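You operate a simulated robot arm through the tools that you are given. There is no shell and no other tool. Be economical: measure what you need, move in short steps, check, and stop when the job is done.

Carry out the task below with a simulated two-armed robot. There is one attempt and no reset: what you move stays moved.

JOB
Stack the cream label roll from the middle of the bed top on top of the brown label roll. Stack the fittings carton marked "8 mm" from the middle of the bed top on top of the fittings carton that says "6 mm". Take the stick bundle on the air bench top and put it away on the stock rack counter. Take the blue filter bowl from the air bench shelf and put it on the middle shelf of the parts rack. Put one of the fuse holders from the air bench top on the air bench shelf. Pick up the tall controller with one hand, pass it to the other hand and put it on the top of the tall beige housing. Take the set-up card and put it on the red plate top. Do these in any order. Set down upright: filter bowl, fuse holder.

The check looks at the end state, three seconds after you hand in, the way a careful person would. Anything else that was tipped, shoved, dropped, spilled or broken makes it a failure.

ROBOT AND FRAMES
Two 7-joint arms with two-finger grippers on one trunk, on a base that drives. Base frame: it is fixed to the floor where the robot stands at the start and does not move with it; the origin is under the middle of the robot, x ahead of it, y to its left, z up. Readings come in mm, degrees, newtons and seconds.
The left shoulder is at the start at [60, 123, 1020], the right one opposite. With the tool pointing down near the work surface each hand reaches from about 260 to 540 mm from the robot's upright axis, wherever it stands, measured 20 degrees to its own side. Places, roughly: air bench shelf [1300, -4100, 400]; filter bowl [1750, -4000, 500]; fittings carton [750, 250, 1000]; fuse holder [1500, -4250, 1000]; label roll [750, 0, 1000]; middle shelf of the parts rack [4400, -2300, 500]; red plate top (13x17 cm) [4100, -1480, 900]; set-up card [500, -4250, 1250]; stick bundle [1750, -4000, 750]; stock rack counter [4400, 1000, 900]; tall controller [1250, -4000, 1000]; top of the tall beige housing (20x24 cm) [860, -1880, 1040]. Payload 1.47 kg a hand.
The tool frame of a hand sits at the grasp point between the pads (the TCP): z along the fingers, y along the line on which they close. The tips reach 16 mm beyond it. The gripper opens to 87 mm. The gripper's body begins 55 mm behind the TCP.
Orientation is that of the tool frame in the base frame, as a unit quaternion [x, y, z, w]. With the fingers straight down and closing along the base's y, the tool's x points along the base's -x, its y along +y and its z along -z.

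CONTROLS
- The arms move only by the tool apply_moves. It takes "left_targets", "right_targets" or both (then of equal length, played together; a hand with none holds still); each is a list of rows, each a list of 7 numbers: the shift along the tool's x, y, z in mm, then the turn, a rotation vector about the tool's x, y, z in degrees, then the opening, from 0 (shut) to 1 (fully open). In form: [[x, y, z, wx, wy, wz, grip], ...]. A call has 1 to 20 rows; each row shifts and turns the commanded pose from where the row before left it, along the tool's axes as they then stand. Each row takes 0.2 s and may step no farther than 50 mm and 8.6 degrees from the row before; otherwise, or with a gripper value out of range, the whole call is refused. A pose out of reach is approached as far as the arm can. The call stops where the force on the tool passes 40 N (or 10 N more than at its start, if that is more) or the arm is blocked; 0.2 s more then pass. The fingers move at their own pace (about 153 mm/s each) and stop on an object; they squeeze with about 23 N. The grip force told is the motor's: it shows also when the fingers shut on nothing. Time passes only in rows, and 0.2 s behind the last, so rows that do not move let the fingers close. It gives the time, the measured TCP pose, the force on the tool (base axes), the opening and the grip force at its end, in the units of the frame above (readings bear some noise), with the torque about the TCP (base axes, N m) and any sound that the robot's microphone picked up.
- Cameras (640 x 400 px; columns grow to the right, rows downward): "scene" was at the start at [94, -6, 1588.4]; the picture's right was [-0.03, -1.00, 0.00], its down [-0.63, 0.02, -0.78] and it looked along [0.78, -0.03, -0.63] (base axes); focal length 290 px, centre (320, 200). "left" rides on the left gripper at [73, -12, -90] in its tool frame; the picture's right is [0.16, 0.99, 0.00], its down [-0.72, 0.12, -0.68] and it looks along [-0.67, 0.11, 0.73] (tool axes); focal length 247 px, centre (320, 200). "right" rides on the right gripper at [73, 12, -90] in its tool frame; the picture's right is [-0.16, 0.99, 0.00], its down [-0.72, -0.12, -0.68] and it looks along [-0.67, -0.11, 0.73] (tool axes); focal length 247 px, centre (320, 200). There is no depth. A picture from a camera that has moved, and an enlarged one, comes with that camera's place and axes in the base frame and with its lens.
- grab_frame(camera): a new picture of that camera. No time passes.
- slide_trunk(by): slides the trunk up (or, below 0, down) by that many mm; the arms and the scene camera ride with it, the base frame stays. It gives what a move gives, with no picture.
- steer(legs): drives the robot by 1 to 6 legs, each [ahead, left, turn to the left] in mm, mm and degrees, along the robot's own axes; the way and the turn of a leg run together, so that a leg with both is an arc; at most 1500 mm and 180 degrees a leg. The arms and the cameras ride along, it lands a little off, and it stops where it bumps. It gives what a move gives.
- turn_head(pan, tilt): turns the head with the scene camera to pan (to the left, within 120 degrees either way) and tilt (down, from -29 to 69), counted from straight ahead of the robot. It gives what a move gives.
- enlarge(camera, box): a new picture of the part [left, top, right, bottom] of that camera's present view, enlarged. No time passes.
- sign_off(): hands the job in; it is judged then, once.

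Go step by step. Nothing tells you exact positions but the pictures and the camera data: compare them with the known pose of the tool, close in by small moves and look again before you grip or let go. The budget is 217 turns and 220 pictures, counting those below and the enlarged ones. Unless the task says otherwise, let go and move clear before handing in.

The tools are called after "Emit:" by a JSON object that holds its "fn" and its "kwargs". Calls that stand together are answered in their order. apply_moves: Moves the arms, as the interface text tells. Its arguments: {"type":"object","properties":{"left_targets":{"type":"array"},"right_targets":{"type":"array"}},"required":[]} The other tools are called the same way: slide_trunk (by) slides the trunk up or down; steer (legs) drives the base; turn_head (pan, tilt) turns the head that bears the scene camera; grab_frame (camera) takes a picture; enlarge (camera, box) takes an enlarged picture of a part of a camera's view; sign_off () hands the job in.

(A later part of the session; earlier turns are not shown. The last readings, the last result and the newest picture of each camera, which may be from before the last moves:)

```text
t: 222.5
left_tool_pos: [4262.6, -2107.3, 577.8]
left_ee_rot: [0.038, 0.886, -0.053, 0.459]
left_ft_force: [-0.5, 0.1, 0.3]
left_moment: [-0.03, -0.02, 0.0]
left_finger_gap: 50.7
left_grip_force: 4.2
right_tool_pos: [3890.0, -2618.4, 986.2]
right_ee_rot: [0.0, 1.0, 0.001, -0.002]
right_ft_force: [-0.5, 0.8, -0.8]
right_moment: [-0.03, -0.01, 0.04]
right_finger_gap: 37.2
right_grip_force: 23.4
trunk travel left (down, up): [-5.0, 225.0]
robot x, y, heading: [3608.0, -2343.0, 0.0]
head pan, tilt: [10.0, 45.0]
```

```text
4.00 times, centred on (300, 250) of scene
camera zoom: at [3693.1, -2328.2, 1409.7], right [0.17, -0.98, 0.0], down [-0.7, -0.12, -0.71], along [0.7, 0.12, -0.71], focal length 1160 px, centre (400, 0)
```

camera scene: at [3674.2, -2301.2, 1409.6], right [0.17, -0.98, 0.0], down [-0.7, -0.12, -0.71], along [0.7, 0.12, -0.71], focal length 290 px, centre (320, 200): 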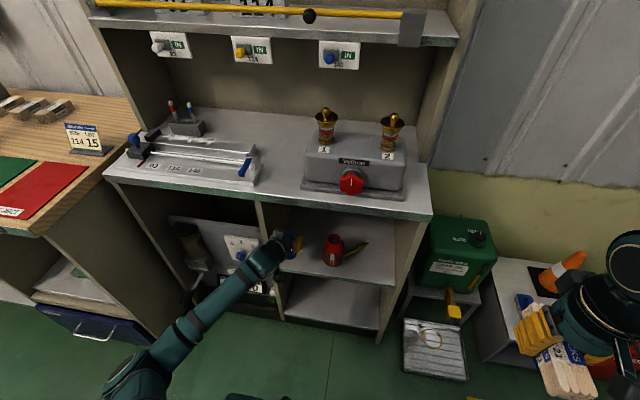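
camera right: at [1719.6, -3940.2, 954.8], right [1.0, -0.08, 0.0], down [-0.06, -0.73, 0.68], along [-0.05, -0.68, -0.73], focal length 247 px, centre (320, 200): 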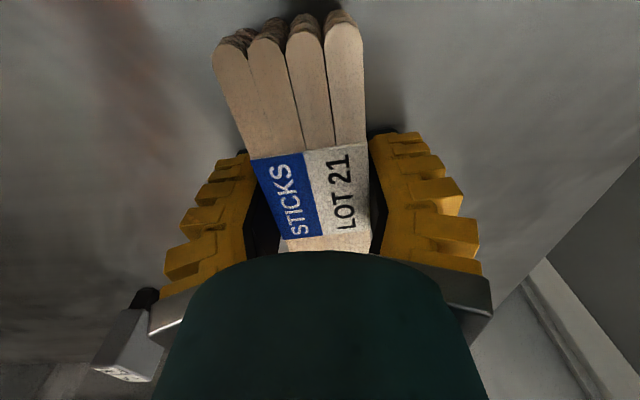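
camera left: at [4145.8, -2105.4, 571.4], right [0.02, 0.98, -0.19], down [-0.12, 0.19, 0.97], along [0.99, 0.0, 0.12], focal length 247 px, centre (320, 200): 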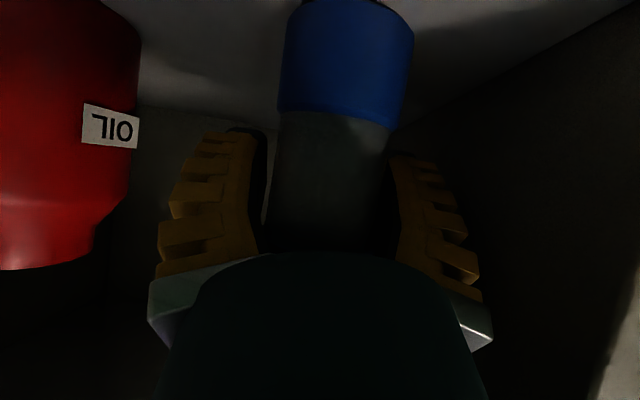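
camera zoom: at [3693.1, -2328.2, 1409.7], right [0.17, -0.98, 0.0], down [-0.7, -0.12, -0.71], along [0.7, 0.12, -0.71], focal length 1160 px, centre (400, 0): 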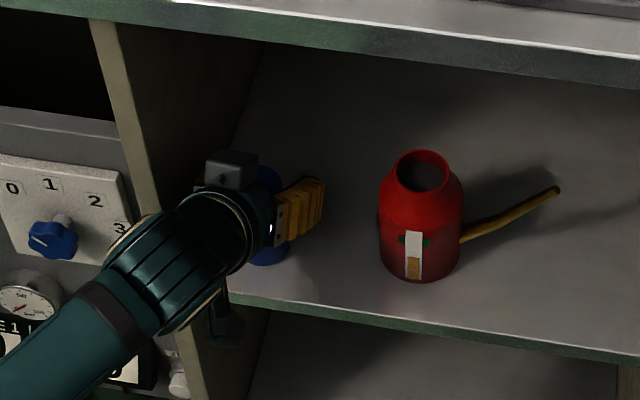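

The bowl appears settled. I'll open wider and drive straight back to see it.

Emit:
{"fn": "apply_moves", "kwargs": {"left_targets": [[0, 0, 0, 0, 0, 0, 0.65], [0, 0, 0, 0, 0, 0, 0.75], [0, 0, 0, 0, 0, 0, 0.75]]}}

Emit:
{"fn": "steer", "kwargs": {"legs": [[-130, 0, 0]]}}

Emit:
{"fn": "grab_frame", "kwargs": {"camera": "left"}}

Emit:
{"fn": "enlarge", "kwargs": {"camera": "scene", "box": [220, 160, 412, 280]}}

```text
t: 223.3
left_tool_pos: [4261.3, -2106.7, 577.0]
left_ee_rot: [0.038, 0.885, -0.053, 0.46]
left_ft_force: [0.4, 0.2, -0.4]
left_moment: [0.01, -0.04, 0.01]
left_finger_gap: 69.3
left_grip_force: 3.2
right_tool_pos: [3888.8, -2617.8, 985.2]
right_ee_rot: [-0.001, 1.0, 0.001, -0.003]
right_ft_force: [0.0, 0.9, -1.3]
right_moment: [0.02, 0.01, 0.01]
right_finger_gap: 37.0
right_grip_force: 22.9
trunk travel left (down, up): [-5.0, 225.0]
robot x, y, heading: [3603.1, -2341.2, -0.4]
head pan, tilt: [10.0, 45.0]
```

```text
t: 224.6
left_tool_pos: [4130.4, -2109.0, 577.5]
left_ee_rot: [0.04, 0.885, -0.054, 0.46]
left_ft_force: [-0.2, 0.5, 0.4]
left_moment: [-0.03, 0.04, 0.01]
left_finger_gap: 69.4
left_grip_force: 2.7
right_tool_pos: [3755.1, -2619.5, 987.4]
right_ee_rot: [0.001, 1.0, -0.001, -0.001]
right_ft_force: [-0.5, 0.4, -0.8]
right_moment: [0.01, -0.01, 0.03]
right_finger_gap: 37.2
right_grip_force: 23.0
trunk travel left (down, up): [-5.0, 225.0]
robot x, y, heading: [3472.1, -2339.8, -0.2]
head pan, tilt: [10.0, 45.0]
```

```text
72 pictures are left
camera left: at [4014.5, -2106.9, 572.0], right [0.03, 0.98, -0.19], down [-0.12, 0.19, 0.97], along [0.99, 0.0, 0.13], focal length 247 px, centre (320, 200)
```

left: 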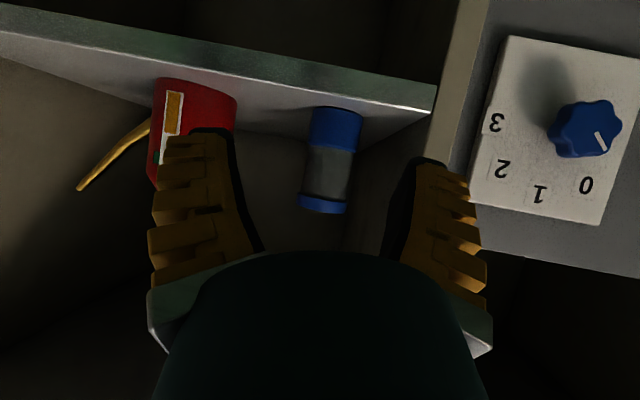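

```text
3.33 times, centred on (316, 220) of scene
camera zoom: at [3560.5, -2328.2, 1409.9], right [0.17, -0.99, 0.0], down [-0.7, -0.12, -0.71], along [0.7, 0.12, -0.71], focal length 966 px, centre (333, 133)
```

zoom: 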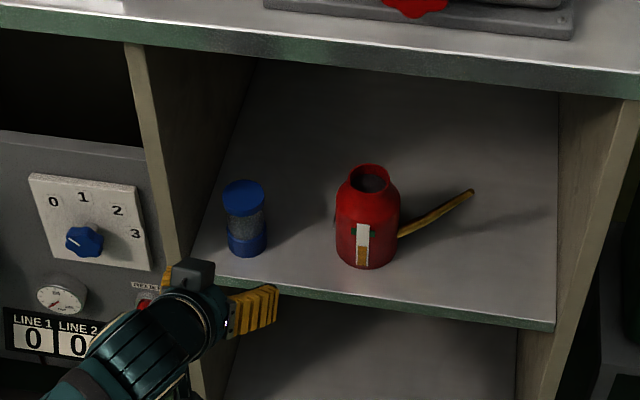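

The filter bowl stands upright on the middle shelf. I'll back away, fold the left arm, raise the trunk, and head to the stock rack with the bundle.

Emit:
{"fn": "steer", "kwargs": {"legs": [[-180, 0, 0]]}}

Emit:
{"fn": "slide_trunk", "kwargs": {"by": 170}}

Emit:
{"fn": "apply_moves", "kwargs": {"left_targets": [[0, 0, 0, 0, 8, 0, 1], [0, 0, 0, 0, 8, 0, 1], [0, 0, 0, 0, 8, 0, 1], [0, 0, 0, 0, 8, 0, 1], [0, 0, -30, 0, 8, 0, 1], [0, 0, -40, 0, 8, 0, 1], [0, 0, -40, 0, 6, 0, 1], [10, 10, -40, 0, 0, 0, 1], [20, 20, -40, 0, 0, 0, 1], [30, 20, -30, 0, 0, 0, 1], [30, 20, -30, 0, 0, 0, 1], [30, 0, -30, 0, 0, 0, 1], [30, 0, -30, 0, 0, 0, 1], [20, 0, -30, 0, 0, 0, 1]]}}

Emit:
{"fn": "turn_head", "kwargs": {"pan": 70, "tilt": 25}}

Emit:
{"fn": "grab_frame", "kwargs": {"camera": "scene"}}

```text
t: 226.1
left_tool_pos: [3945.2, -2107.1, 578.4]
left_ee_rot: [0.039, 0.886, -0.053, 0.46]
left_ft_force: [-0.4, 0.3, 0.4]
left_moment: [0.05, -0.03, 0.01]
left_finger_gap: 69.2
left_grip_force: 2.7
right_tool_pos: [3573.3, -2616.9, 985.3]
right_ee_rot: [0.0, 1.0, 0.0, -0.001]
right_ft_force: [0.2, 0.3, -0.7]
right_moment: [-0.02, 0.02, 0.0]
right_finger_gap: 37.4
right_grip_force: 22.8
trunk travel left (down, up): [-5.0, 225.0]
robot x, y, heading: [3288.2, -2339.7, -0.2]
head pan, tilt: [10.0, 45.0]
```

```text
t: 228.0
left_tool_pos: [3944.6, -2108.7, 747.1]
left_ee_rot: [0.038, 0.885, -0.052, 0.461]
left_ft_force: [0.3, -0.1, -0.2]
left_moment: [0.0, 0.01, 0.0]
left_finger_gap: 69.6
left_grip_force: 2.5
right_tool_pos: [3573.2, -2618.3, 1156.1]
right_ee_rot: [0.0, 1.0, 0.0, -0.003]
right_ft_force: [-0.3, -1.0, -1.3]
right_moment: [-0.01, 0.0, 0.0]
right_finger_gap: 37.3
right_grip_force: 22.6
trunk travel left (down, up): [-175.0, 55.0]
robot x, y, heading: [3288.5, -2339.6, -0.1]
head pan, tilt: [10.0, 45.0]
```

```text
t: 231.0
left_tool_pos: [3751.1, -1995.2, 1078.3]
left_ee_rot: [0.058, 0.998, -0.03, 0.008]
left_ft_force: [0.3, 0.6, 0.2]
left_moment: [0.0, 0.0, 0.03]
left_finger_gap: 86.9
left_grip_force: 0.1
right_tool_pos: [3570.8, -2618.4, 1156.7]
right_ee_rot: [0.0, 1.0, 0.001, -0.001]
right_ft_force: [-0.7, -0.9, -1.4]
right_moment: [0.03, -0.01, 0.0]
right_finger_gap: 37.5
right_grip_force: 23.0
trunk travel left (down, up): [-175.0, 55.0]
robot x, y, heading: [3286.3, -2340.3, -0.0]
head pan, tilt: [10.0, 45.0]
```

```text
t: 232.3
left_tool_pos: [3753.8, -1993.9, 1076.5]
left_ee_rot: [0.059, 0.998, -0.03, 0.008]
left_ft_force: [0.1, 0.9, 0.6]
left_moment: [-0.01, 0.0, 0.02]
left_finger_gap: 86.8
left_grip_force: 0.1
right_tool_pos: [3572.6, -2616.7, 1156.7]
right_ee_rot: [0.0, 1.0, 0.0, -0.002]
right_ft_force: [-0.2, 0.0, -0.5]
right_moment: [0.02, -0.02, 0.0]
right_finger_gap: 37.4
right_grip_force: 22.9
trunk travel left (down, up): [-175.0, 55.0]
robot x, y, heading: [3290.5, -2338.0, 0.3]
head pan, tilt: [70.0, 25.0]
```

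```text
70 pictures are left
camera scene: at [3327.6, -2255.0, 1610.3], right [0.94, -0.34, 0.0], down [-0.15, -0.4, -0.91], along [0.31, 0.85, -0.42], focal length 290 px, centre (320, 200)
```

scene: 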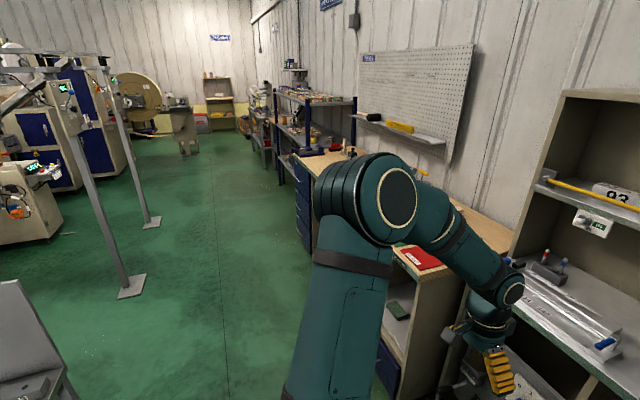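

The aisle is clear. I'll tuck the left hand a bit and drive left along the aisle to the stock rack.

Emit:
{"fn": "apply_moves", "kwargs": {"left_targets": [[40, -20, 0, 0, 0, 0, 1], [40, -20, 0, 0, 0, 0, 1], [30, -20, 0, 0, 0, 0, 1]]}}

Emit:
{"fn": "steer", "kwargs": {"legs": [[0, 1500, 0], [0, 1500, 0], [0, 350, 0]]}}

Emit:
{"fn": "turn_head", "kwargs": {"pan": 0, "tilt": 30}}

Emit:
{"fn": "grab_frame", "kwargs": {"camera": "scene"}}

```text
t: 233.1
left_tool_pos: [3637.3, -2042.5, 1081.5]
left_ee_rot: [0.059, 0.998, -0.031, 0.008]
left_ft_force: [-1.2, 0.2, 0.0]
left_moment: [0.03, -0.03, 0.0]
left_finger_gap: 86.9
left_grip_force: 0.1
right_tool_pos: [3571.9, -2617.8, 1156.5]
right_ee_rot: [0.0, 1.0, 0.0, -0.002]
right_ft_force: [-0.3, 0.2, -1.1]
right_moment: [0.04, -0.01, 0.0]
right_finger_gap: 37.4
right_grip_force: 22.8
trunk travel left (down, up): [-175.0, 55.0]
robot x, y, heading: [3288.5, -2334.9, -0.2]
head pan, tilt: [70.0, 25.0]
```

```text
t: 262.1
left_tool_pos: [3623.3, 1272.7, 1082.4]
left_ee_rot: [0.043, 0.999, -0.03, 0.009]
left_ft_force: [0.1, 1.0, 0.7]
left_moment: [-0.01, 0.01, 0.0]
left_finger_gap: 87.0
left_grip_force: 0.0
right_tool_pos: [3573.9, 693.9, 1156.1]
right_ee_rot: [-0.016, 1.0, 0.0, -0.003]
right_ft_force: [-0.4, -0.1, -0.1]
right_moment: [-0.01, 0.01, -0.02]
right_finger_gap: 37.3
right_grip_force: 23.4
trunk travel left (down, up): [-175.0, 55.0]
robot x, y, heading: [3279.3, 961.7, 1.5]
head pan, tilt: [70.0, 25.0]
```

```text
t: 263.6
left_tool_pos: [3623.4, 1271.3, 1081.4]
left_ee_rot: [0.042, 0.999, -0.03, 0.008]
left_ft_force: [-0.7, 0.1, -0.8]
left_moment: [-0.01, 0.01, -0.01]
left_finger_gap: 86.8
left_grip_force: 0.1
right_tool_pos: [3574.0, 694.6, 1156.9]
right_ee_rot: [-0.017, 1.0, -0.001, -0.003]
right_ft_force: [0.3, -0.3, -0.8]
right_moment: [0.02, -0.03, 0.02]
right_finger_gap: 37.3
right_grip_force: 23.9
trunk travel left (down, up): [-175.0, 55.0]
robot x, y, heading: [3277.9, 964.4, 1.6]
head pan, tilt: [0.0, 30.0]
```

```text
69 pictures are left
camera scene: at [3379.1, 964.1, 1602.4], right [0.03, -1.0, 0.0], down [-0.5, -0.02, -0.87], along [0.87, 0.03, -0.5], focal length 290 px, centre (320, 200)
```

scene: 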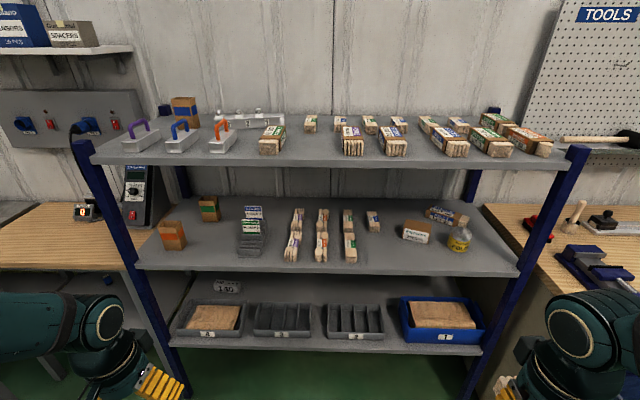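

The stock rack's middle level (z≈900) is the counter, with free space near (4205,760) at the front. I'll drive closer, lower the right hand in front of it, then extend in under the top shelf.

Emit:
{"fn": "steer", "kwargs": {"legs": [[0, 0, -1.6], [320, -30, 0]]}}

Emit:
{"fn": "apply_moves", "kwargs": {"right_targets": [[0, 15, 40, 0, 0, 0, 0], [0, 15, 40, 0, 0, 0, 0], [-20, 15, 40, 0, 0, 0, 0], [-30, 15, 40, 0, 0, 0, 0], [-30, 10, 35, 0, 0, 0, 0]]}}

Emit:
{"fn": "grab_frame", "kwargs": {"camera": "right"}}

Emit:
{"fn": "grab_frame", "kwargs": {"camera": "scene"}}

```text
t: 266.1
left_tool_pos: [3950.5, 1233.2, 1080.7]
left_ee_rot: [0.057, 0.998, -0.029, 0.008]
left_ft_force: [0.9, -0.2, -0.5]
left_moment: [-0.01, 0.01, 0.0]
left_finger_gap: 87.1
left_grip_force: 0.1
right_tool_pos: [3886.7, 657.1, 1155.7]
right_ee_rot: [-0.003, 1.0, 0.0, -0.002]
right_ft_force: [1.0, -0.6, -1.4]
right_moment: [-0.02, -0.01, 0.01]
right_finger_gap: 37.1
right_grip_force: 22.9
trunk travel left (down, up): [-175.0, 55.0]
robot x, y, heading: [3601.4, 937.9, 0.1]
head pan, tilt: [0.0, 30.0]
```

```text
refused: row 4 steps farther than a row can; nothing moved
```

```text
68 pictures are left
camera right: at [3813.8, 668.5, 1245.3], right [0.15, 0.99, 0.0], down [0.73, -0.11, 0.68], along [0.67, -0.1, -0.74], focal length 247 px, centre (320, 200)
```

right: 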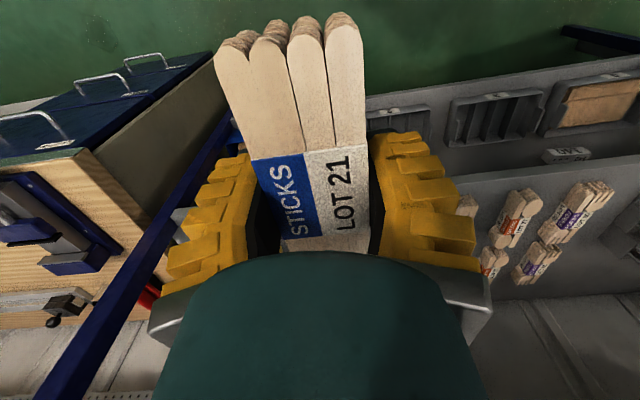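

```text
67 pictures are left
camera scene: at [3699.0, 932.3, 1602.3], right [0.0, -1.0, 0.0], down [-0.5, 0.0, -0.87], along [0.87, 0.0, -0.5], focal length 290 px, centre (320, 200)
```

scene: 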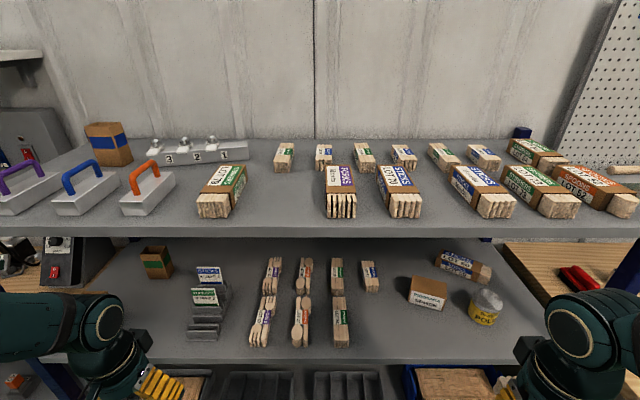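

The counter front edge is at x≈4125, z≈904. I'll move 60 mm closer and lower the right hand with shorter rows.

Emit:
{"fn": "steer", "kwargs": {"legs": [[60, 0, 0]]}}

Emit:
{"fn": "apply_moves", "kwargs": {"right_targets": [[0, 22, 40, 0, 0, 0, 0], [0, 22, 40, 0, 0, 0, 0], [0, 22, 40, 0, 0, 0, 0], [0, 22, 40, 0, 0, 0, 0], [0, 20, 38, 0, 0, 0, 0], [-30, 0, 0, 0, 0, 0, 0]]}}

Emit:
{"fn": "grab_frame", "kwargs": {"camera": "right"}}

Emit:
{"fn": "grab_frame", "kwargs": {"camera": "scene"}}

```text
t: 267.0
left_tool_pos: [4009.7, 1234.7, 1080.7]
left_ee_rot: [0.056, 0.998, -0.03, 0.007]
left_ft_force: [-0.5, 0.7, -0.4]
left_moment: [-0.01, 0.04, -0.02]
left_finger_gap: 87.2
left_grip_force: 0.1
right_tool_pos: [3946.2, 658.3, 1155.0]
right_ee_rot: [-0.002, 1.0, 0.0, -0.003]
right_ft_force: [0.2, -0.6, -0.8]
right_moment: [-0.02, 0.03, -0.01]
right_finger_gap: 37.4
right_grip_force: 23.1
trunk travel left (down, up): [-175.0, 55.0]
robot x, y, heading: [3658.2, 936.2, 0.4]
head pan, tilt: [0.0, 30.0]
```

```text
t: 268.4
left_tool_pos: [4009.1, 1232.8, 1081.6]
left_ee_rot: [0.057, 0.998, -0.03, 0.008]
left_ft_force: [-0.2, -0.6, 1.0]
left_moment: [0.0, -0.01, 0.0]
left_finger_gap: 87.2
left_grip_force: 0.1
right_tool_pos: [4018.5, 754.5, 971.1]
right_ee_rot: [-0.002, 1.0, 0.0, -0.002]
right_ft_force: [0.1, -0.5, -1.2]
right_moment: [0.01, 0.01, -0.02]
right_finger_gap: 37.4
right_grip_force: 22.9
right hand out of reach, approached as far as the arm can: row 2, 3, 4
trunk travel left (down, up): [-175.0, 55.0]
robot x, y, heading: [3658.8, 935.5, 0.4]
head pan, tilt: [0.0, 30.0]
```

```text
66 pictures are left
camera right: at [3945.9, 765.8, 1059.7], right [0.15, 0.99, 0.0], down [0.73, -0.11, 0.68], along [0.67, -0.1, -0.74], focal length 247 px, centre (320, 200)
```

right: 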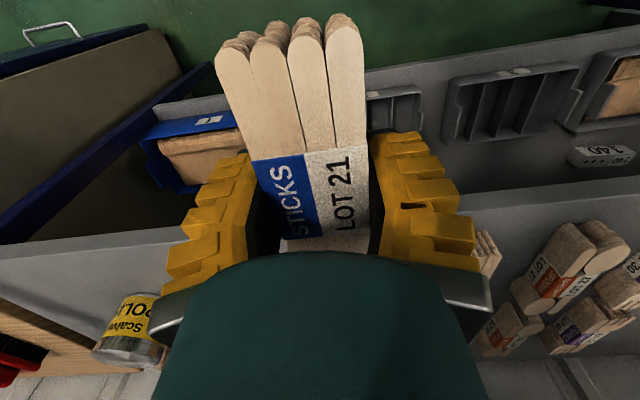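

```text
65 pictures are left
camera scene: at [3757.4, 930.5, 1602.4], right [0.0, -1.0, 0.0], down [-0.5, 0.0, -0.87], along [0.87, 0.0, -0.5], focal length 290 px, centre (320, 200)
```

scene: 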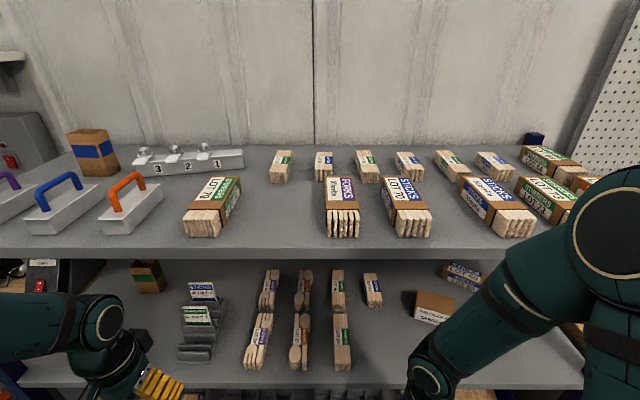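

The right elbow is up near the top shelf, so I'll use the same trick as before: back off, straighten the arm in free space, then drive in.

Emit:
{"fn": "steer", "kwargs": {"legs": [[-230, 0, 0]]}}

Emit:
{"fn": "apply_moves", "kwargs": {"right_targets": [[-40, 2, 3, 0, 0, 0, 0], [-40, 2, 3, 0, 0, 0, 0], [-40, 2, 3, 0, 0, 0, 0], [-40, 2, 3, 0, 0, 0, 0], [-40, 2, 3, 0, 0, 0, 0], [-40, 0, 0, 0, 0, 0, 0], [-30, 0, 0, 0, 0, 0, 0]]}}

Emit:
{"fn": "grab_frame", "kwargs": {"camera": "scene"}}

```text
t: 270.1
left_tool_pos: [3787.5, 1232.3, 1083.5]
left_ee_rot: [0.056, 0.998, -0.03, 0.008]
left_ft_force: [-0.6, 0.3, 0.4]
left_moment: [-0.02, -0.02, 0.02]
left_finger_gap: 86.9
left_grip_force: 0.0
right_tool_pos: [3794.8, 756.4, 971.0]
right_ee_rot: [-0.003, 1.0, -0.001, -0.002]
right_ft_force: [-0.7, -0.5, -2.1]
right_moment: [0.04, -0.04, 0.02]
right_finger_gap: 37.4
right_grip_force: 22.9
trunk travel left (down, up): [-175.0, 55.0]
robot x, y, heading: [3436.6, 932.6, 0.3]
head pan, tilt: [0.0, 30.0]
```

```text
t: 271.7
left_tool_pos: [3788.9, 1233.9, 1081.5]
left_ee_rot: [0.057, 0.998, -0.03, 0.009]
left_ft_force: [0.2, 0.5, 0.3]
left_moment: [0.01, 0.06, 0.0]
left_finger_gap: 86.9
left_grip_force: 0.2
right_tool_pos: [4066.3, 769.0, 953.4]
right_ee_rot: [-0.002, 1.0, 0.0, -0.003]
right_ft_force: [0.8, 0.1, -1.0]
right_moment: [0.01, -0.01, 0.02]
right_finger_gap: 37.3
right_grip_force: 23.2
trunk travel left (down, up): [-175.0, 55.0]
robot x, y, heading: [3437.7, 934.4, 0.2]
head pan, tilt: [0.0, 30.0]
```

```text
64 pictures are left
camera scene: at [3536.9, 931.8, 1602.3], right [0.0, -1.0, 0.0], down [-0.5, 0.0, -0.87], along [0.87, 0.0, -0.5], focal length 290 px, centre (320, 200)
```

scene: 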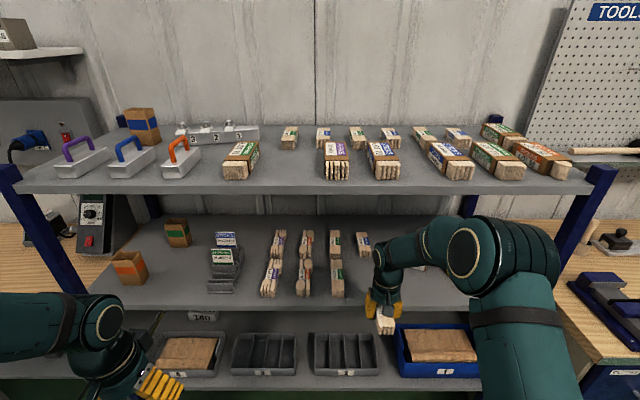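

The elbow is still somewhat raised, so I'll back up 70 mm more and extend the same amount to straighten it further.

Emit:
{"fn": "steer", "kwargs": {"legs": [[-75, 0, 0]]}}

Emit:
{"fn": "apply_moves", "kwargs": {"right_targets": [[-25, 0, 0, 0, 0, 0, 0], [-25, 0, 0, 0, 0, 0, 0], [-25, 0, 0, 0, 0, 0, 0], [0, 0, 0, 0, 0, 0, 0]]}}

Emit:
{"fn": "grab_frame", "kwargs": {"camera": "scene"}}

```text
t: 272.8
left_tool_pos: [3714.0, 1232.4, 1082.0]
left_ee_rot: [0.057, 0.998, -0.03, 0.009]
left_ft_force: [-0.4, -0.5, 0.1]
left_moment: [0.04, -0.09, -0.03]
left_finger_gap: 87.0
left_grip_force: 0.0
right_tool_pos: [3989.2, 767.6, 954.0]
right_ee_rot: [-0.002, 1.0, 0.0, -0.002]
right_ft_force: [0.1, -0.2, -0.1]
right_moment: [0.03, -0.02, 0.03]
right_finger_gap: 37.4
right_grip_force: 22.2
trunk travel left (down, up): [-175.0, 55.0]
robot x, y, heading: [3360.1, 935.2, 0.3]
head pan, tilt: [0.0, 30.0]
```

```text
t: 273.8
left_tool_pos: [3713.0, 1232.3, 1080.7]
left_ee_rot: [0.058, 0.998, -0.03, 0.008]
left_ft_force: [0.6, 0.2, -0.2]
left_moment: [0.04, 0.0, 0.0]
left_finger_gap: 86.7
left_grip_force: 0.1
right_tool_pos: [4066.2, 767.3, 952.4]
right_ee_rot: [-0.003, 1.0, 0.0, -0.002]
right_ft_force: [-0.1, 0.0, -0.7]
right_moment: [-0.01, 0.0, -0.03]
right_finger_gap: 37.1
right_grip_force: 22.9
trunk travel left (down, up): [-175.0, 55.0]
robot x, y, heading: [3360.6, 933.1, 0.3]
head pan, tilt: [0.0, 30.0]
```

```text
63 pictures are left
camera scene: at [3460.8, 931.5, 1602.5], right [0.0, -1.0, 0.0], down [-0.5, 0.0, -0.87], along [0.87, 0.0, -0.5], focal length 290 px, centre (320, 200)
```

scene: 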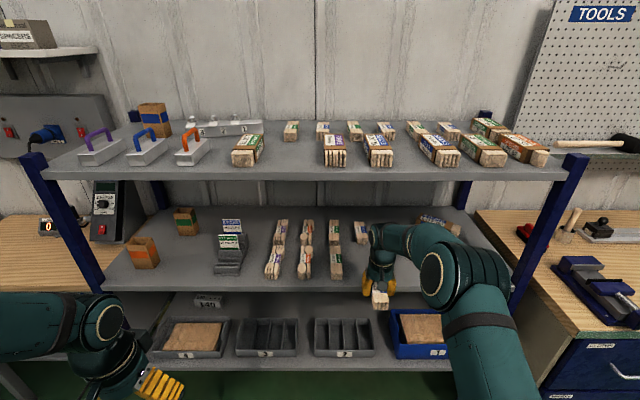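

The arm is now straighter, with the elbow behind the shelf line. I'll lower slightly and drive in halfway, then check.

Emit:
{"fn": "apply_moves", "kwargs": {"right_targets": [[0, 0, 8, 0, 0, 0, 0], [0, 0, 8, 0, 0, 0, 0]]}}

Emit:
{"fn": "steer", "kwargs": {"legs": [[80, 0, 0]]}}

Emit:
{"fn": "grab_frame", "kwargs": {"camera": "scene"}}

Emit:
{"fn": "grab_frame", "kwargs": {"camera": "right"}}

```text
t: 274.4
left_tool_pos: [3714.7, 1231.7, 1081.6]
left_ee_rot: [0.057, 0.998, -0.03, 0.008]
left_ft_force: [-0.2, 0.4, -0.1]
left_moment: [-0.03, 0.03, -0.01]
left_finger_gap: 87.0
left_grip_force: 0.2
right_tool_pos: [4067.3, 767.8, 934.3]
right_ee_rot: [-0.002, 1.0, 0.0, -0.003]
right_ft_force: [-0.5, 0.1, -0.8]
right_moment: [0.01, 0.02, 0.03]
right_finger_gap: 37.2
right_grip_force: 22.7
trunk travel left (down, up): [-175.0, 55.0]
robot x, y, heading: [3362.9, 928.4, 0.2]
head pan, tilt: [0.0, 30.0]
```

```text
t: 275.4
left_tool_pos: [3796.6, 1231.8, 1081.3]
left_ee_rot: [0.057, 0.998, -0.031, 0.006]
left_ft_force: [0.2, 0.4, 0.1]
left_moment: [0.04, 0.0, -0.01]
left_finger_gap: 86.9
left_grip_force: 0.0
right_tool_pos: [4148.8, 766.5, 935.7]
right_ee_rot: [-0.001, 1.0, 0.0, -0.003]
right_ft_force: [-0.3, -0.6, -1.8]
right_moment: [-0.01, 0.0, 0.02]
right_finger_gap: 37.4
right_grip_force: 22.6
trunk travel left (down, up): [-175.0, 55.0]
robot x, y, heading: [3444.4, 933.8, 0.1]
head pan, tilt: [0.0, 30.0]
```

```text
62 pictures are left
camera scene: at [3544.3, 931.4, 1602.3], right [0.0, -1.0, 0.0], down [-0.5, 0.0, -0.87], along [0.87, 0.0, -0.5], focal length 290 px, centre (320, 200)
```

scene: 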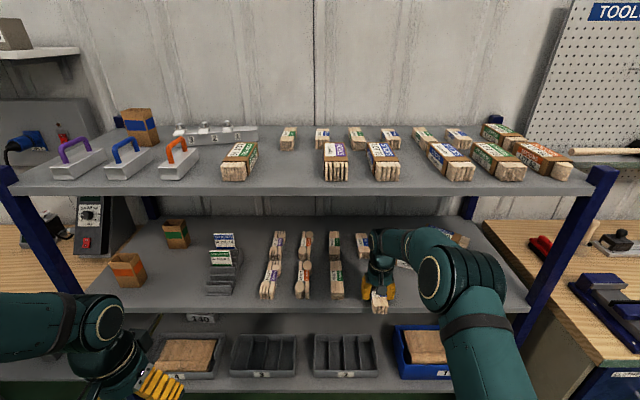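

```text
61 pictures are left
camera right: at [4076.5, 777.2, 1024.9], right [0.16, 0.99, 0.0], down [0.73, -0.11, 0.68], along [0.67, -0.11, -0.74], focal length 247 px, centre (320, 200)
```

right: 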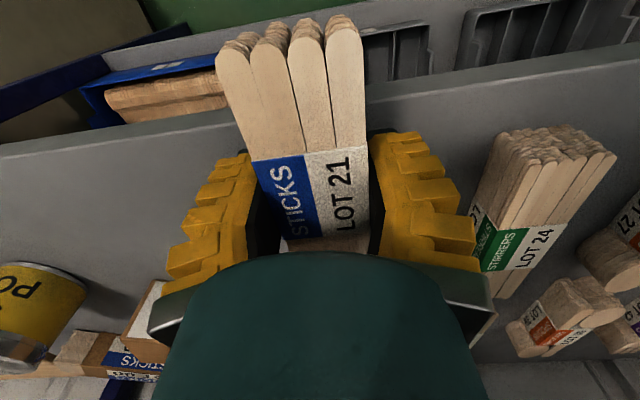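

Good clearance all round; the counter edge is at x≈4120. Driving in the last 60 mm, then lowering.

Emit:
{"fn": "steer", "kwargs": {"legs": [[60, -5, 0]]}}

Emit:
{"fn": "apply_moves", "kwargs": {"right_targets": [[0, 0, 5, 0, 0, 0, 0], [0, 0, 4, 0, 0, 0, 0], [0, 0, 0, 0, 0, 0, 0]]}}

Emit:
{"fn": "grab_frame", "kwargs": {"camera": "right"}}

```text
t: 276.4
left_tool_pos: [3857.0, 1226.9, 1080.5]
left_ee_rot: [0.058, 0.998, -0.03, 0.007]
left_ft_force: [0.6, 0.2, -0.4]
left_moment: [0.0, 0.02, 0.02]
left_finger_gap: 86.5
left_grip_force: 0.0
right_tool_pos: [4208.3, 760.3, 935.4]
right_ee_rot: [-0.001, 1.0, 0.0, -0.004]
right_ft_force: [0.5, -0.6, -0.6]
right_moment: [-0.01, 0.04, 0.06]
right_finger_gap: 37.4
right_grip_force: 23.2
trunk travel left (down, up): [-175.0, 55.0]
robot x, y, heading: [3507.0, 930.2, -0.2]
head pan, tilt: [0.0, 30.0]
```

```text
t: 277.2
left_tool_pos: [3855.9, 1226.6, 1080.8]
left_ee_rot: [0.058, 0.998, -0.03, 0.008]
left_ft_force: [0.7, 0.5, -0.1]
left_moment: [-0.02, -0.02, -0.01]
left_finger_gap: 87.1
left_grip_force: 0.0
right_tool_pos: [4208.3, 759.3, 926.1]
right_ee_rot: [-0.001, 1.0, -0.001, -0.002]
right_ft_force: [0.6, -0.1, -0.5]
right_moment: [0.02, -0.02, -0.06]
right_finger_gap: 37.2
right_grip_force: 22.8
trunk travel left (down, up): [-175.0, 55.0]
robot x, y, heading: [3504.0, 931.5, -0.1]
head pan, tilt: [0.0, 30.0]
```

```text
60 pictures are left
camera right: at [4135.1, 770.5, 1016.2], right [0.16, 0.99, 0.0], down [0.73, -0.11, 0.68], along [0.67, -0.11, -0.74], focal length 247 px, centre (320, 200)
```

right: 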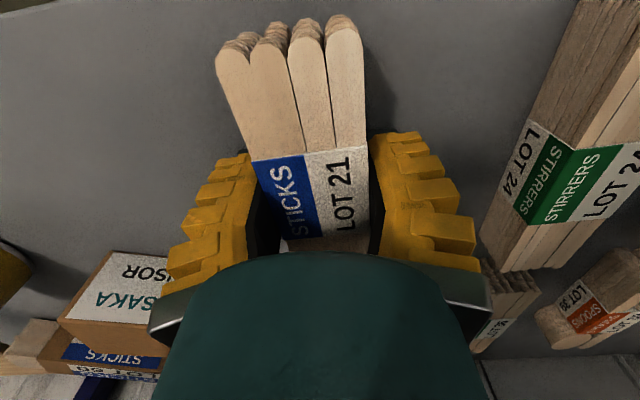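

Just above the counter. I'll lower until contact.

Emit:
{"fn": "apply_moves", "kwargs": {"right_targets": [[0, 0, 3, 0, 0, 0, 0], [0, 0, 2, 0, 0, 0, 0], [0, 0, 2, 0, 0, 0, 0], [0, 0, 0, 0, 0, 0, 0]]}}

```text
t: 278.2
left_tool_pos: [3856.8, 1226.5, 1080.8]
left_ee_rot: [0.059, 0.998, -0.03, 0.008]
left_ft_force: [-0.8, 0.1, 0.3]
left_moment: [-0.02, -0.01, 0.0]
left_finger_gap: 87.1
left_grip_force: 0.1
right_tool_pos: [4207.3, 759.0, 918.9]
right_ee_rot: [-0.002, 1.0, 0.0, -0.003]
right_ft_force: [0.6, 0.2, -0.8]
right_moment: [-0.02, 0.04, 0.0]
right_finger_gap: 37.0
right_grip_force: 22.9
trunk travel left (down, up): [-175.0, 55.0]
robot x, y, heading: [3505.7, 932.0, -0.3]
head pan, tilt: [0.0, 30.0]
```

Emit:
{"fn": "apply_moves", "kwargs": {"right_targets": [[0, 0, 2.5, 0, 0, 0, 0], [0, 0, 2.5, 0, 0, 0, 0], [0, 0, 0, 0, 0, 0, 0]]}}

```text
t: 279.0
left_tool_pos: [3855.5, 1226.1, 1080.8]
left_ee_rot: [0.059, 0.998, -0.03, 0.008]
left_ft_force: [-0.6, -1.1, -0.3]
left_moment: [0.04, -0.03, 0.04]
left_finger_gap: 86.8
left_grip_force: 0.0
right_tool_pos: [4207.7, 759.0, 916.6]
right_ee_rot: [0.0, 1.0, 0.001, -0.001]
right_ft_force: [-0.8, -2.0, 12.2]
right_moment: [-0.03, -0.03, 0.04]
right_finger_gap: 37.6
right_grip_force: 23.4
trunk travel left (down, up): [-175.0, 55.0]
robot x, y, heading: [3503.6, 929.4, -0.2]
head pan, tilt: [0.0, 30.0]
```

Contact. Releasing, lifting slightly, and driving straight back.

Emit:
{"fn": "apply_moves", "kwargs": {"right_targets": [[0, 0, 0, 0, 0, 0, 0.5], [0, 0, 0, 0, 0, 0, 0.6], [0, 0, 0, 0, 0, 0, 0.6], [0, 0, -8, 0, 0, 0, 0.6], [0, 0, -8, 0, 0, 0, 0.6]]}}

Emit:
{"fn": "steer", "kwargs": {"legs": [[-250, 0, 0]]}}

Emit:
{"fn": "grab_frame", "kwargs": {"camera": "scene"}}

Emit:
{"fn": "grab_frame", "kwargs": {"camera": "right"}}

```text
t: 280.2
left_tool_pos: [3854.7, 1225.8, 1080.8]
left_ee_rot: [0.059, 0.998, -0.03, 0.008]
left_ft_force: [-0.2, -0.4, 0.0]
left_moment: [0.0, -0.01, 0.0]
left_finger_gap: 87.1
left_grip_force: 0.1
right_tool_pos: [4206.8, 760.3, 929.8]
right_ee_rot: [-0.001, 1.0, 0.0, -0.004]
right_ft_force: [-0.8, -0.7, -0.2]
right_moment: [0.0, -0.03, -0.02]
right_finger_gap: 57.4
right_grip_force: 4.3
trunk travel left (down, up): [-175.0, 55.0]
robot x, y, heading: [3505.2, 932.0, 0.1]
head pan, tilt: [0.0, 30.0]
```

```text
t: 282.1
left_tool_pos: [3602.1, 1225.7, 1080.3]
left_ee_rot: [0.059, 0.998, -0.031, 0.008]
left_ft_force: [0.5, -0.6, -0.4]
left_moment: [0.03, -0.01, 0.05]
left_finger_gap: 87.0
left_grip_force: 0.1
right_tool_pos: [3953.2, 759.8, 930.7]
right_ee_rot: [0.0, 1.0, 0.0, -0.002]
right_ft_force: [0.4, -0.6, -0.3]
right_moment: [-0.01, -0.03, 0.02]
right_finger_gap: 57.4
right_grip_force: 3.6
trunk travel left (down, up): [-175.0, 55.0]
robot x, y, heading: [3248.0, 925.9, -0.0]
head pan, tilt: [0.0, 30.0]
```

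```text
59 pictures are left
camera scene: at [3346.9, 926.5, 1602.5], right [0.0, -1.0, 0.0], down [-0.5, 0.0, -0.87], along [0.87, 0.0, -0.5], focal length 290 px, centre (320, 200)
```

scene: 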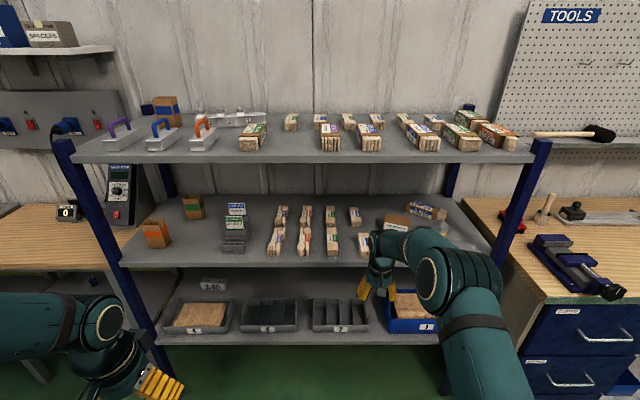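

```text
58 pictures are left
camera right: at [3879.8, 770.8, 1020.3], right [0.16, 0.99, 0.0], down [0.73, -0.12, 0.68], along [0.67, -0.11, -0.74], focal length 247 px, centre (320, 200)
```

right: 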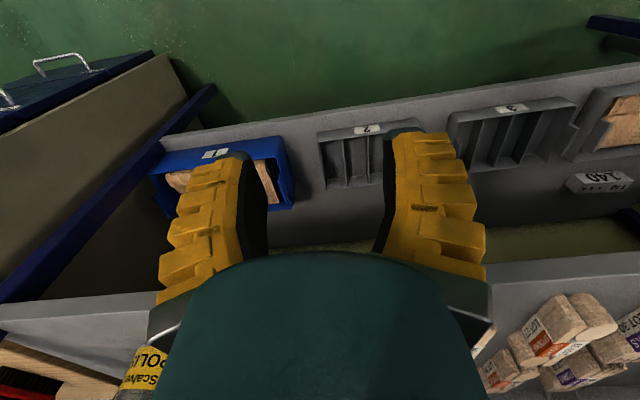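

The bundle is on the counter. Next I'll fold the arms and drive back to the air bench for the controller and the card.

Emit:
{"fn": "apply_moves", "kwargs": {"right_targets": [[40, 0, -20, 0, 0, 0, 1], [40, 0, -20, 0, 0, 0, 1], [40, 0, -25, 0, 0, 0, 1], [40, -10, -25, 0, 0, 0, 1], [40, -15, -25, 0, 0, 0, 1], [40, -15, -25, 0, 0, 0, 1], [40, -15, -25, 0, 0, 0, 1], [40, -15, -25, 0, 0, 0, 1], [40, -15, -25, 0, 0, 0, 1], [35, 0, -25, 0, 0, 0, 1]]}}

Emit:
{"fn": "steer", "kwargs": {"legs": [[0, -1500, 0], [0, -1500, 0], [0, -1000, 0], [0, 0, -90]]}}

```text
t: 284.2
left_tool_pos: [3600.4, 1226.2, 1081.5]
left_ee_rot: [0.06, 0.998, -0.03, 0.007]
left_ft_force: [-0.8, 0.3, -0.1]
left_moment: [0.01, -0.01, -0.01]
left_finger_gap: 87.3
left_grip_force: 0.1
right_tool_pos: [3555.7, 676.6, 1171.3]
right_ee_rot: [0.0, 1.0, -0.001, -0.002]
right_ft_force: [0.1, 0.4, -0.3]
right_moment: [-0.02, -0.02, 0.01]
right_finger_gap: 87.0
right_grip_force: 0.1
trunk travel left (down, up): [-175.0, 55.0]
robot x, y, heading: [3249.3, 927.0, -0.2]
head pan, tilt: [0.0, 30.0]
```

```text
t: 323.5
left_tool_pos: [3354.1, -3505.8, 1079.9]
left_ee_rot: [0.778, 0.628, -0.025, -0.017]
left_ft_force: [0.4, -0.4, 0.1]
left_moment: [0.0, 0.03, 0.01]
left_finger_gap: 87.0
left_grip_force: 0.0
right_tool_pos: [2810.3, -3411.3, 1170.0]
right_ee_rot: [0.74, 0.672, 0.002, -0.002]
right_ft_force: [-0.7, -0.1, 0.9]
right_moment: [0.0, -0.01, 0.01]
right_finger_gap: 87.1
right_grip_force: 0.0
trunk travel left (down, up): [-175.0, 55.0]
robot x, y, heading: [3090.3, -3128.4, -95.6]
head pan, tilt: [0.0, 30.0]
```

Now I'll straighten the heading, square up the left hand, and strafe to the controller.

Emit:
{"fn": "apply_moves", "kwargs": {"left_targets": [[0, 0, 0, -3.4, 0.8, -6.9, 1], [0, -20, -40, 0, 0, 0, 1], [0, -20, -40, 0, 0, 0, 1]]}}

Emit:
{"fn": "steer", "kwargs": {"legs": [[0, 0, 5.6], [60, -1500, 0], [0, -310, 0]]}}

Emit:
{"fn": "turn_head", "kwargs": {"pan": 0, "tilt": 40}}

Emit:
{"fn": "grab_frame", "kwargs": {"camera": "scene"}}

```text
t: 324.3
left_tool_pos: [3311.4, -3503.2, 1165.6]
left_ee_rot: [0.739, 0.674, -0.001, -0.001]
left_ft_force: [-0.5, -0.5, -0.4]
left_moment: [-0.03, -0.02, 0.01]
left_finger_gap: 87.2
left_grip_force: 0.0
right_tool_pos: [2809.5, -3411.0, 1171.2]
right_ee_rot: [0.74, 0.672, 0.001, -0.002]
right_ft_force: [0.5, 0.1, -0.6]
right_moment: [0.02, 0.01, -0.04]
right_finger_gap: 87.1
right_grip_force: 0.1
trunk travel left (down, up): [-175.0, 55.0]
robot x, y, heading: [3092.1, -3125.8, -95.9]
head pan, tilt: [0.0, 30.0]
```

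```text
refused: leg 2 is longer than a leg can be; nothing moved
```

```text
t: 325.1
left_tool_pos: [3312.7, -3502.7, 1164.8]
left_ee_rot: [0.739, 0.674, 0.0, -0.001]
left_ft_force: [0.3, 0.2, -0.6]
left_moment: [0.01, -0.02, -0.04]
left_finger_gap: 87.0
left_grip_force: 0.1
right_tool_pos: [2809.0, -3410.7, 1170.3]
right_ee_rot: [0.74, 0.672, 0.002, -0.001]
right_ft_force: [0.1, -0.1, 0.4]
right_moment: [0.02, -0.02, 0.01]
right_finger_gap: 87.0
right_grip_force: 0.0
trunk travel left (down, up): [-175.0, 55.0]
robot x, y, heading: [3090.1, -3125.7, -95.6]
head pan, tilt: [0.0, 40.0]
```

```text
57 pictures are left
camera scene: at [3080.9, -3225.0, 1587.1], right [-1.0, 0.1, 0.0], down [0.06, 0.64, -0.77], along [-0.07, -0.76, -0.64], focal length 290 px, centre (320, 200)
```

scene: 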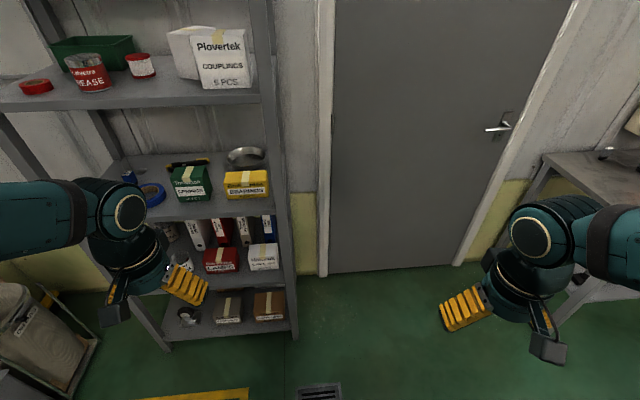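

Emit:
{"fn": "steer", "kwargs": {"legs": [[0, 0, 5.7], [40, -1450, 0], [0, -355, 0]]}}

Emit:
{"fn": "grab_frame", "kwargs": {"camera": "scene"}}

```text
t: 341.4
left_tool_pos: [1595.6, -3559.8, 1165.3]
left_ee_rot: [0.693, 0.721, -0.002, 0.001]
left_ft_force: [-0.7, -0.4, 0.5]
left_moment: [0.01, -0.01, 0.01]
left_finger_gap: 87.3
left_grip_force: 0.0
right_tool_pos: [1084.9, -3535.3, 1171.1]
right_ee_rot: [0.693, 0.721, 0.002, -0.002]
right_ft_force: [-1.0, 0.0, 0.6]
right_moment: [0.0, -0.01, 0.01]
right_finger_gap: 86.9
right_grip_force: 0.1
trunk travel left (down, up): [-175.0, 55.0]
robot x, y, heading: [1327.5, -3215.6, -87.9]
head pan, tilt: [0.0, 40.0]
```

```text
56 pictures are left
camera scene: at [1328.3, -3314.4, 1587.0], right [-1.0, -0.04, 0.0], down [-0.02, 0.64, -0.77], along [0.03, -0.77, -0.64], focal length 290 px, centre (320, 200)
```

scene: 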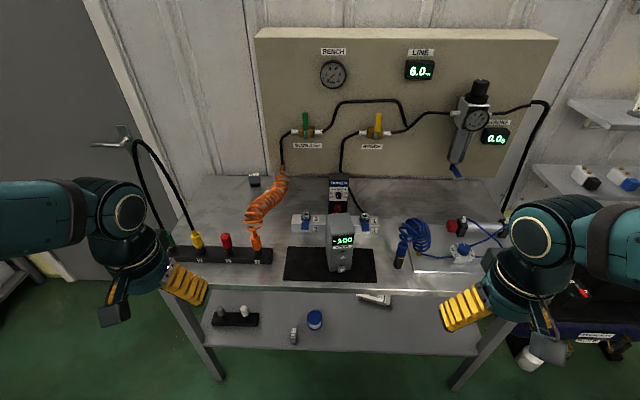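

The bench looks as I left it. I'll square up with the controller straight ahead (about 560 mm) for the pick and handover.

Emit:
{"fn": "steer", "kwargs": {"legs": [[0, 0, -2.2], [95, -38, 0]]}}

Emit:
{"fn": "apply_moves", "kwargs": {"left_targets": [[-20, -40, 0, 0, 0, 0, 1], [-20, -40, 0, 0, 0, 0, 1], [-25, -40, 0, 0, 0, 0, 1], [-30, -35, 0, 0, 0, 0, 1], [-35, -30, 0, 0, 0, 0, 1], [-35, -25, 0, 0, 0, 0, 1], [-30, -25, 0, 0, 0, 0, 1]]}}

Emit:
{"fn": "grab_frame", "kwargs": {"camera": "left"}}

```text
t: 342.9
left_tool_pos: [1546.3, -3664.6, 1164.9]
left_ee_rot: [0.705, 0.709, -0.001, -0.001]
left_ft_force: [-0.3, -0.9, -0.6]
left_moment: [0.05, 0.0, -0.03]
left_finger_gap: 86.7
left_grip_force: 0.1
right_tool_pos: [1036.6, -3621.3, 1170.7]
right_ee_rot: [0.706, 0.708, 0.002, -0.002]
right_ft_force: [-0.4, -0.8, -0.1]
right_moment: [-0.01, 0.0, 0.02]
right_finger_gap: 87.1
right_grip_force: 0.0
trunk travel left (down, up): [-175.0, 55.0]
robot x, y, heading: [1288.5, -3311.3, -89.7]
head pan, tilt: [0.0, 40.0]
```

```text
t: 344.6
left_tool_pos: [1309.3, -3861.0, 1164.3]
left_ee_rot: [0.705, 0.709, 0.0, 0.0]
left_ft_force: [0.3, -0.6, -0.4]
left_moment: [-0.02, -0.03, -0.02]
left_finger_gap: 86.8
left_grip_force: 0.1
right_tool_pos: [1036.2, -3621.6, 1171.1]
right_ee_rot: [0.706, 0.708, 0.002, -0.002]
right_ft_force: [-0.1, -1.0, -0.3]
right_moment: [0.04, 0.0, -0.01]
right_finger_gap: 87.2
right_grip_force: 0.1
trunk travel left (down, up): [-175.0, 55.0]
robot x, y, heading: [1287.8, -3309.8, -89.8]
head pan, tilt: [0.0, 40.0]
```

```text
55 pictures are left
camera left: at [1297.4, -3787.8, 1256.1], right [0.99, 0.16, 0.0], down [0.12, -0.72, 0.68], along [0.11, -0.67, -0.73], focal length 247 px, centre (320, 200)
```

left: 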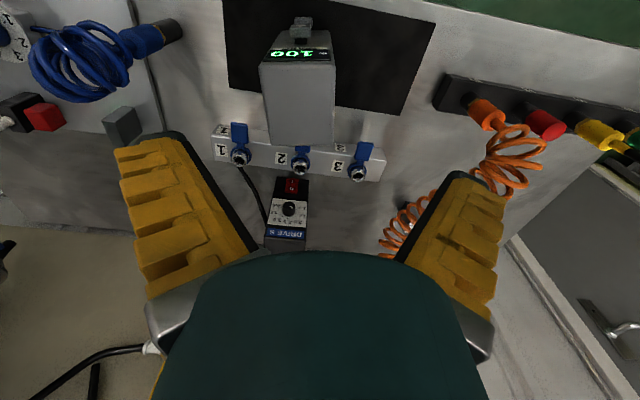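

The controller's top is centred near (1293,-3881), turned about 10° counter-clockwise. I'll align with it and come down to just above its top.

Emit:
{"fn": "apply_moves", "kwargs": {"left_targets": [[-21, -16, 0, 0, 0, 0, 1], [0, 0, 30, 0, 0, -5, 1], [0, 0, 32, 0, 0, -5, 1], [0, 0, 30, 0, 0, 0, 1], [0, 0, 0, 0, 0, 0, 1]]}}

Emit:
{"fn": "grab_frame", "kwargs": {"camera": "left"}}

Emit:
{"fn": "enlarge", "kwargs": {"camera": "scene", "box": [220, 180, 420, 305]}}

```text
t: 345.8
left_tool_pos: [1297.0, -3880.4, 1073.9]
left_ee_rot: [0.641, 0.768, -0.001, 0.0]
left_ft_force: [0.5, -0.1, -0.4]
left_moment: [-0.04, 0.0, -0.01]
left_finger_gap: 87.3
left_grip_force: 0.0
right_tool_pos: [1035.6, -3619.9, 1171.0]
right_ee_rot: [0.706, 0.709, 0.002, -0.001]
right_ft_force: [-0.2, -0.4, 0.2]
right_moment: [0.01, 0.02, 0.01]
right_finger_gap: 87.1
right_grip_force: 0.0
trunk travel left (down, up): [-175.0, 55.0]
robot x, y, heading: [1289.1, -3311.2, -89.9]
head pan, tilt: [0.0, 40.0]
```

```text
54 pictures are left
camera left: at [1272.7, -3811.0, 1164.8], right [0.94, 0.33, 0.0], down [0.24, -0.69, 0.68], along [0.23, -0.64, -0.73], focal length 247 px, centre (320, 200)
```

left: 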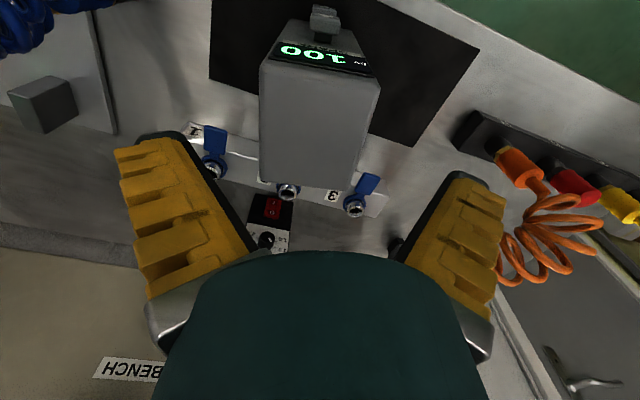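

```text
3.20 times, centred on (320, 242) of scene
camera zoom: at [1287.7, -3408.3, 1587.1], right [-1.0, 0.0, 0.0], down [0.0, 0.64, -0.77], along [0.0, -0.77, -0.64], focal length 928 px, centre (320, 64)
```

zoom: 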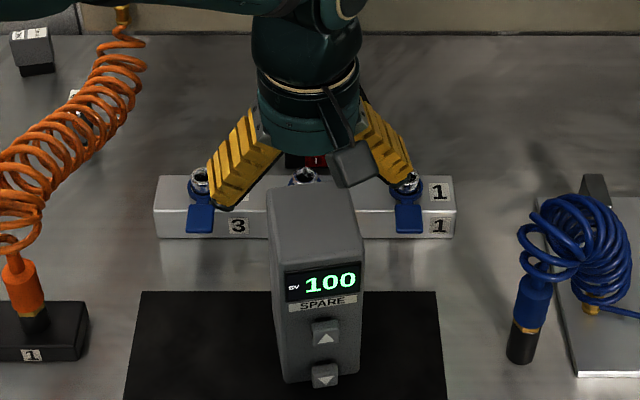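

The top is at z≈1020, centred at (1296,-3886), yaw 13.5°. I'll refine, descend to z≈980 and grip.

Emit:
{"fn": "apply_moves", "kwargs": {"left_targets": [[-6, 0, 20, 0, 0, -3, 1], [0, 0, 30, 0, 0, 0, 1], [0, 0, 30, 0, 0, 0, 1], [0, 0, 14, 0, 0, 0, 1], [0, 0, 0, 0, 0, 0, 0.6], [0, 0, 0, 0, 0, 0, 0], [0, 0, 0, 0, 0, 0, 0], [0, 0, 0, 0, 0, 0, 0]]}}

Emit:
{"fn": "grab_frame", "kwargs": {"camera": "left"}}

```text
t: 346.9
left_tool_pos: [1293.5, -3888.3, 988.1]
left_ee_rot: [0.62, 0.784, -0.007, 0.002]
left_ft_force: [2.2, 5.3, 13.9]
left_moment: [0.16, 0.22, -0.19]
left_finger_gap: 82.6
left_grip_force: 22.9
right_tool_pos: [1036.2, -3619.5, 1171.8]
right_ee_rot: [0.706, 0.708, 0.002, -0.001]
right_ft_force: [0.4, 1.1, -0.7]
right_moment: [0.02, 0.0, -0.01]
right_finger_gap: 87.0
right_grip_force: 0.0
trunk travel left (down, up): [-175.0, 55.0]
robot x, y, heading: [1286.8, -3312.3, -90.0]
head pan, tilt: [0.0, 40.0]
stopped in row 5 (left hand): the force on the tool passed its limit at 43 N (the readings are from after the stop); the commanded pose is now the measured one
```

```text
52 pictures are left
camera left: at [1266.0, -3819.0, 1077.9], right [0.92, 0.38, -0.01], down [0.28, -0.67, 0.69], along [0.25, -0.64, -0.73], focal length 247 px, centre (320, 200)
```

left: 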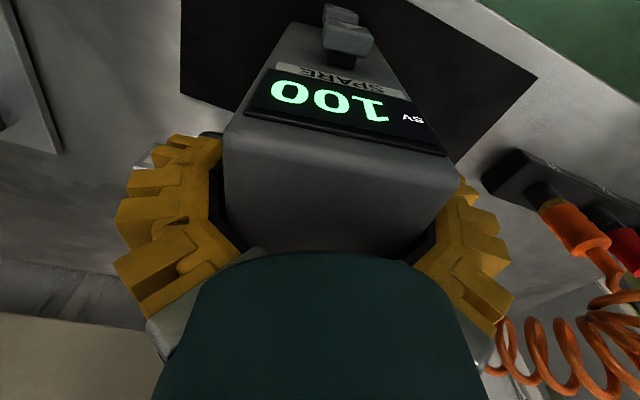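

The gripper has closed on it at 82.6 mm, so the body is wider than I thought and nearly fills the opening. I'll hold the grip, then lift slightly and check.

Emit:
{"fn": "apply_moves", "kwargs": {"left_targets": [[0, 0, 0, 0, 0, 0, 0], [0, 0, 0, 0, 0, 0, 0], [0, 0, -5, 0, 0, 0, 0], [0, 0, -5, 0, 0, 0, 0], [0, 0, 0, 0, 0, 0, 0]]}}

Emit:
{"fn": "enlarge", "kwargs": {"camera": "scene", "box": [220, 180, 420, 305]}}

```text
t: 348.1
left_tool_pos: [1293.9, -3888.4, 995.2]
left_ee_rot: [0.621, 0.784, -0.005, 0.001]
left_ft_force: [-0.5, 0.4, -0.3]
left_moment: [0.03, 0.01, 0.02]
left_finger_gap: 81.8
left_grip_force: 23.2
right_tool_pos: [1036.4, -3621.9, 1169.8]
right_ee_rot: [0.706, 0.709, 0.002, -0.002]
right_ft_force: [0.2, 0.6, 0.1]
right_moment: [0.01, 0.0, 0.01]
right_finger_gap: 86.8
right_grip_force: 0.0
trunk travel left (down, up): [-175.0, 55.0]
robot x, y, heading: [1289.3, -3309.1, -90.2]
head pan, tilt: [0.0, 40.0]
```

```text
3.20 times, centred on (320, 242) of scene
camera zoom: at [1287.6, -3409.1, 1586.9], right [-1.0, 0.0, 0.0], down [0.0, 0.64, -0.77], along [0.0, -0.77, -0.64], focal length 928 px, centre (320, 64)
```

zoom: 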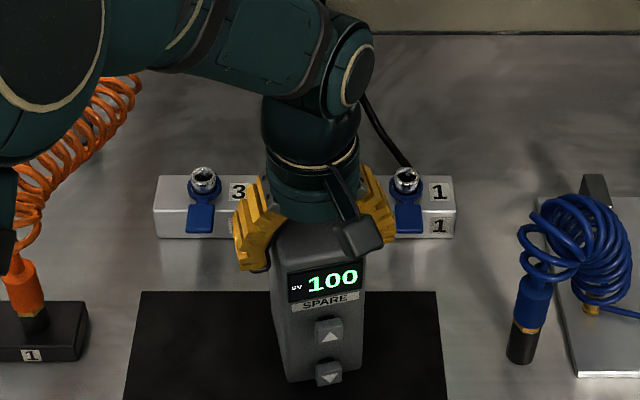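

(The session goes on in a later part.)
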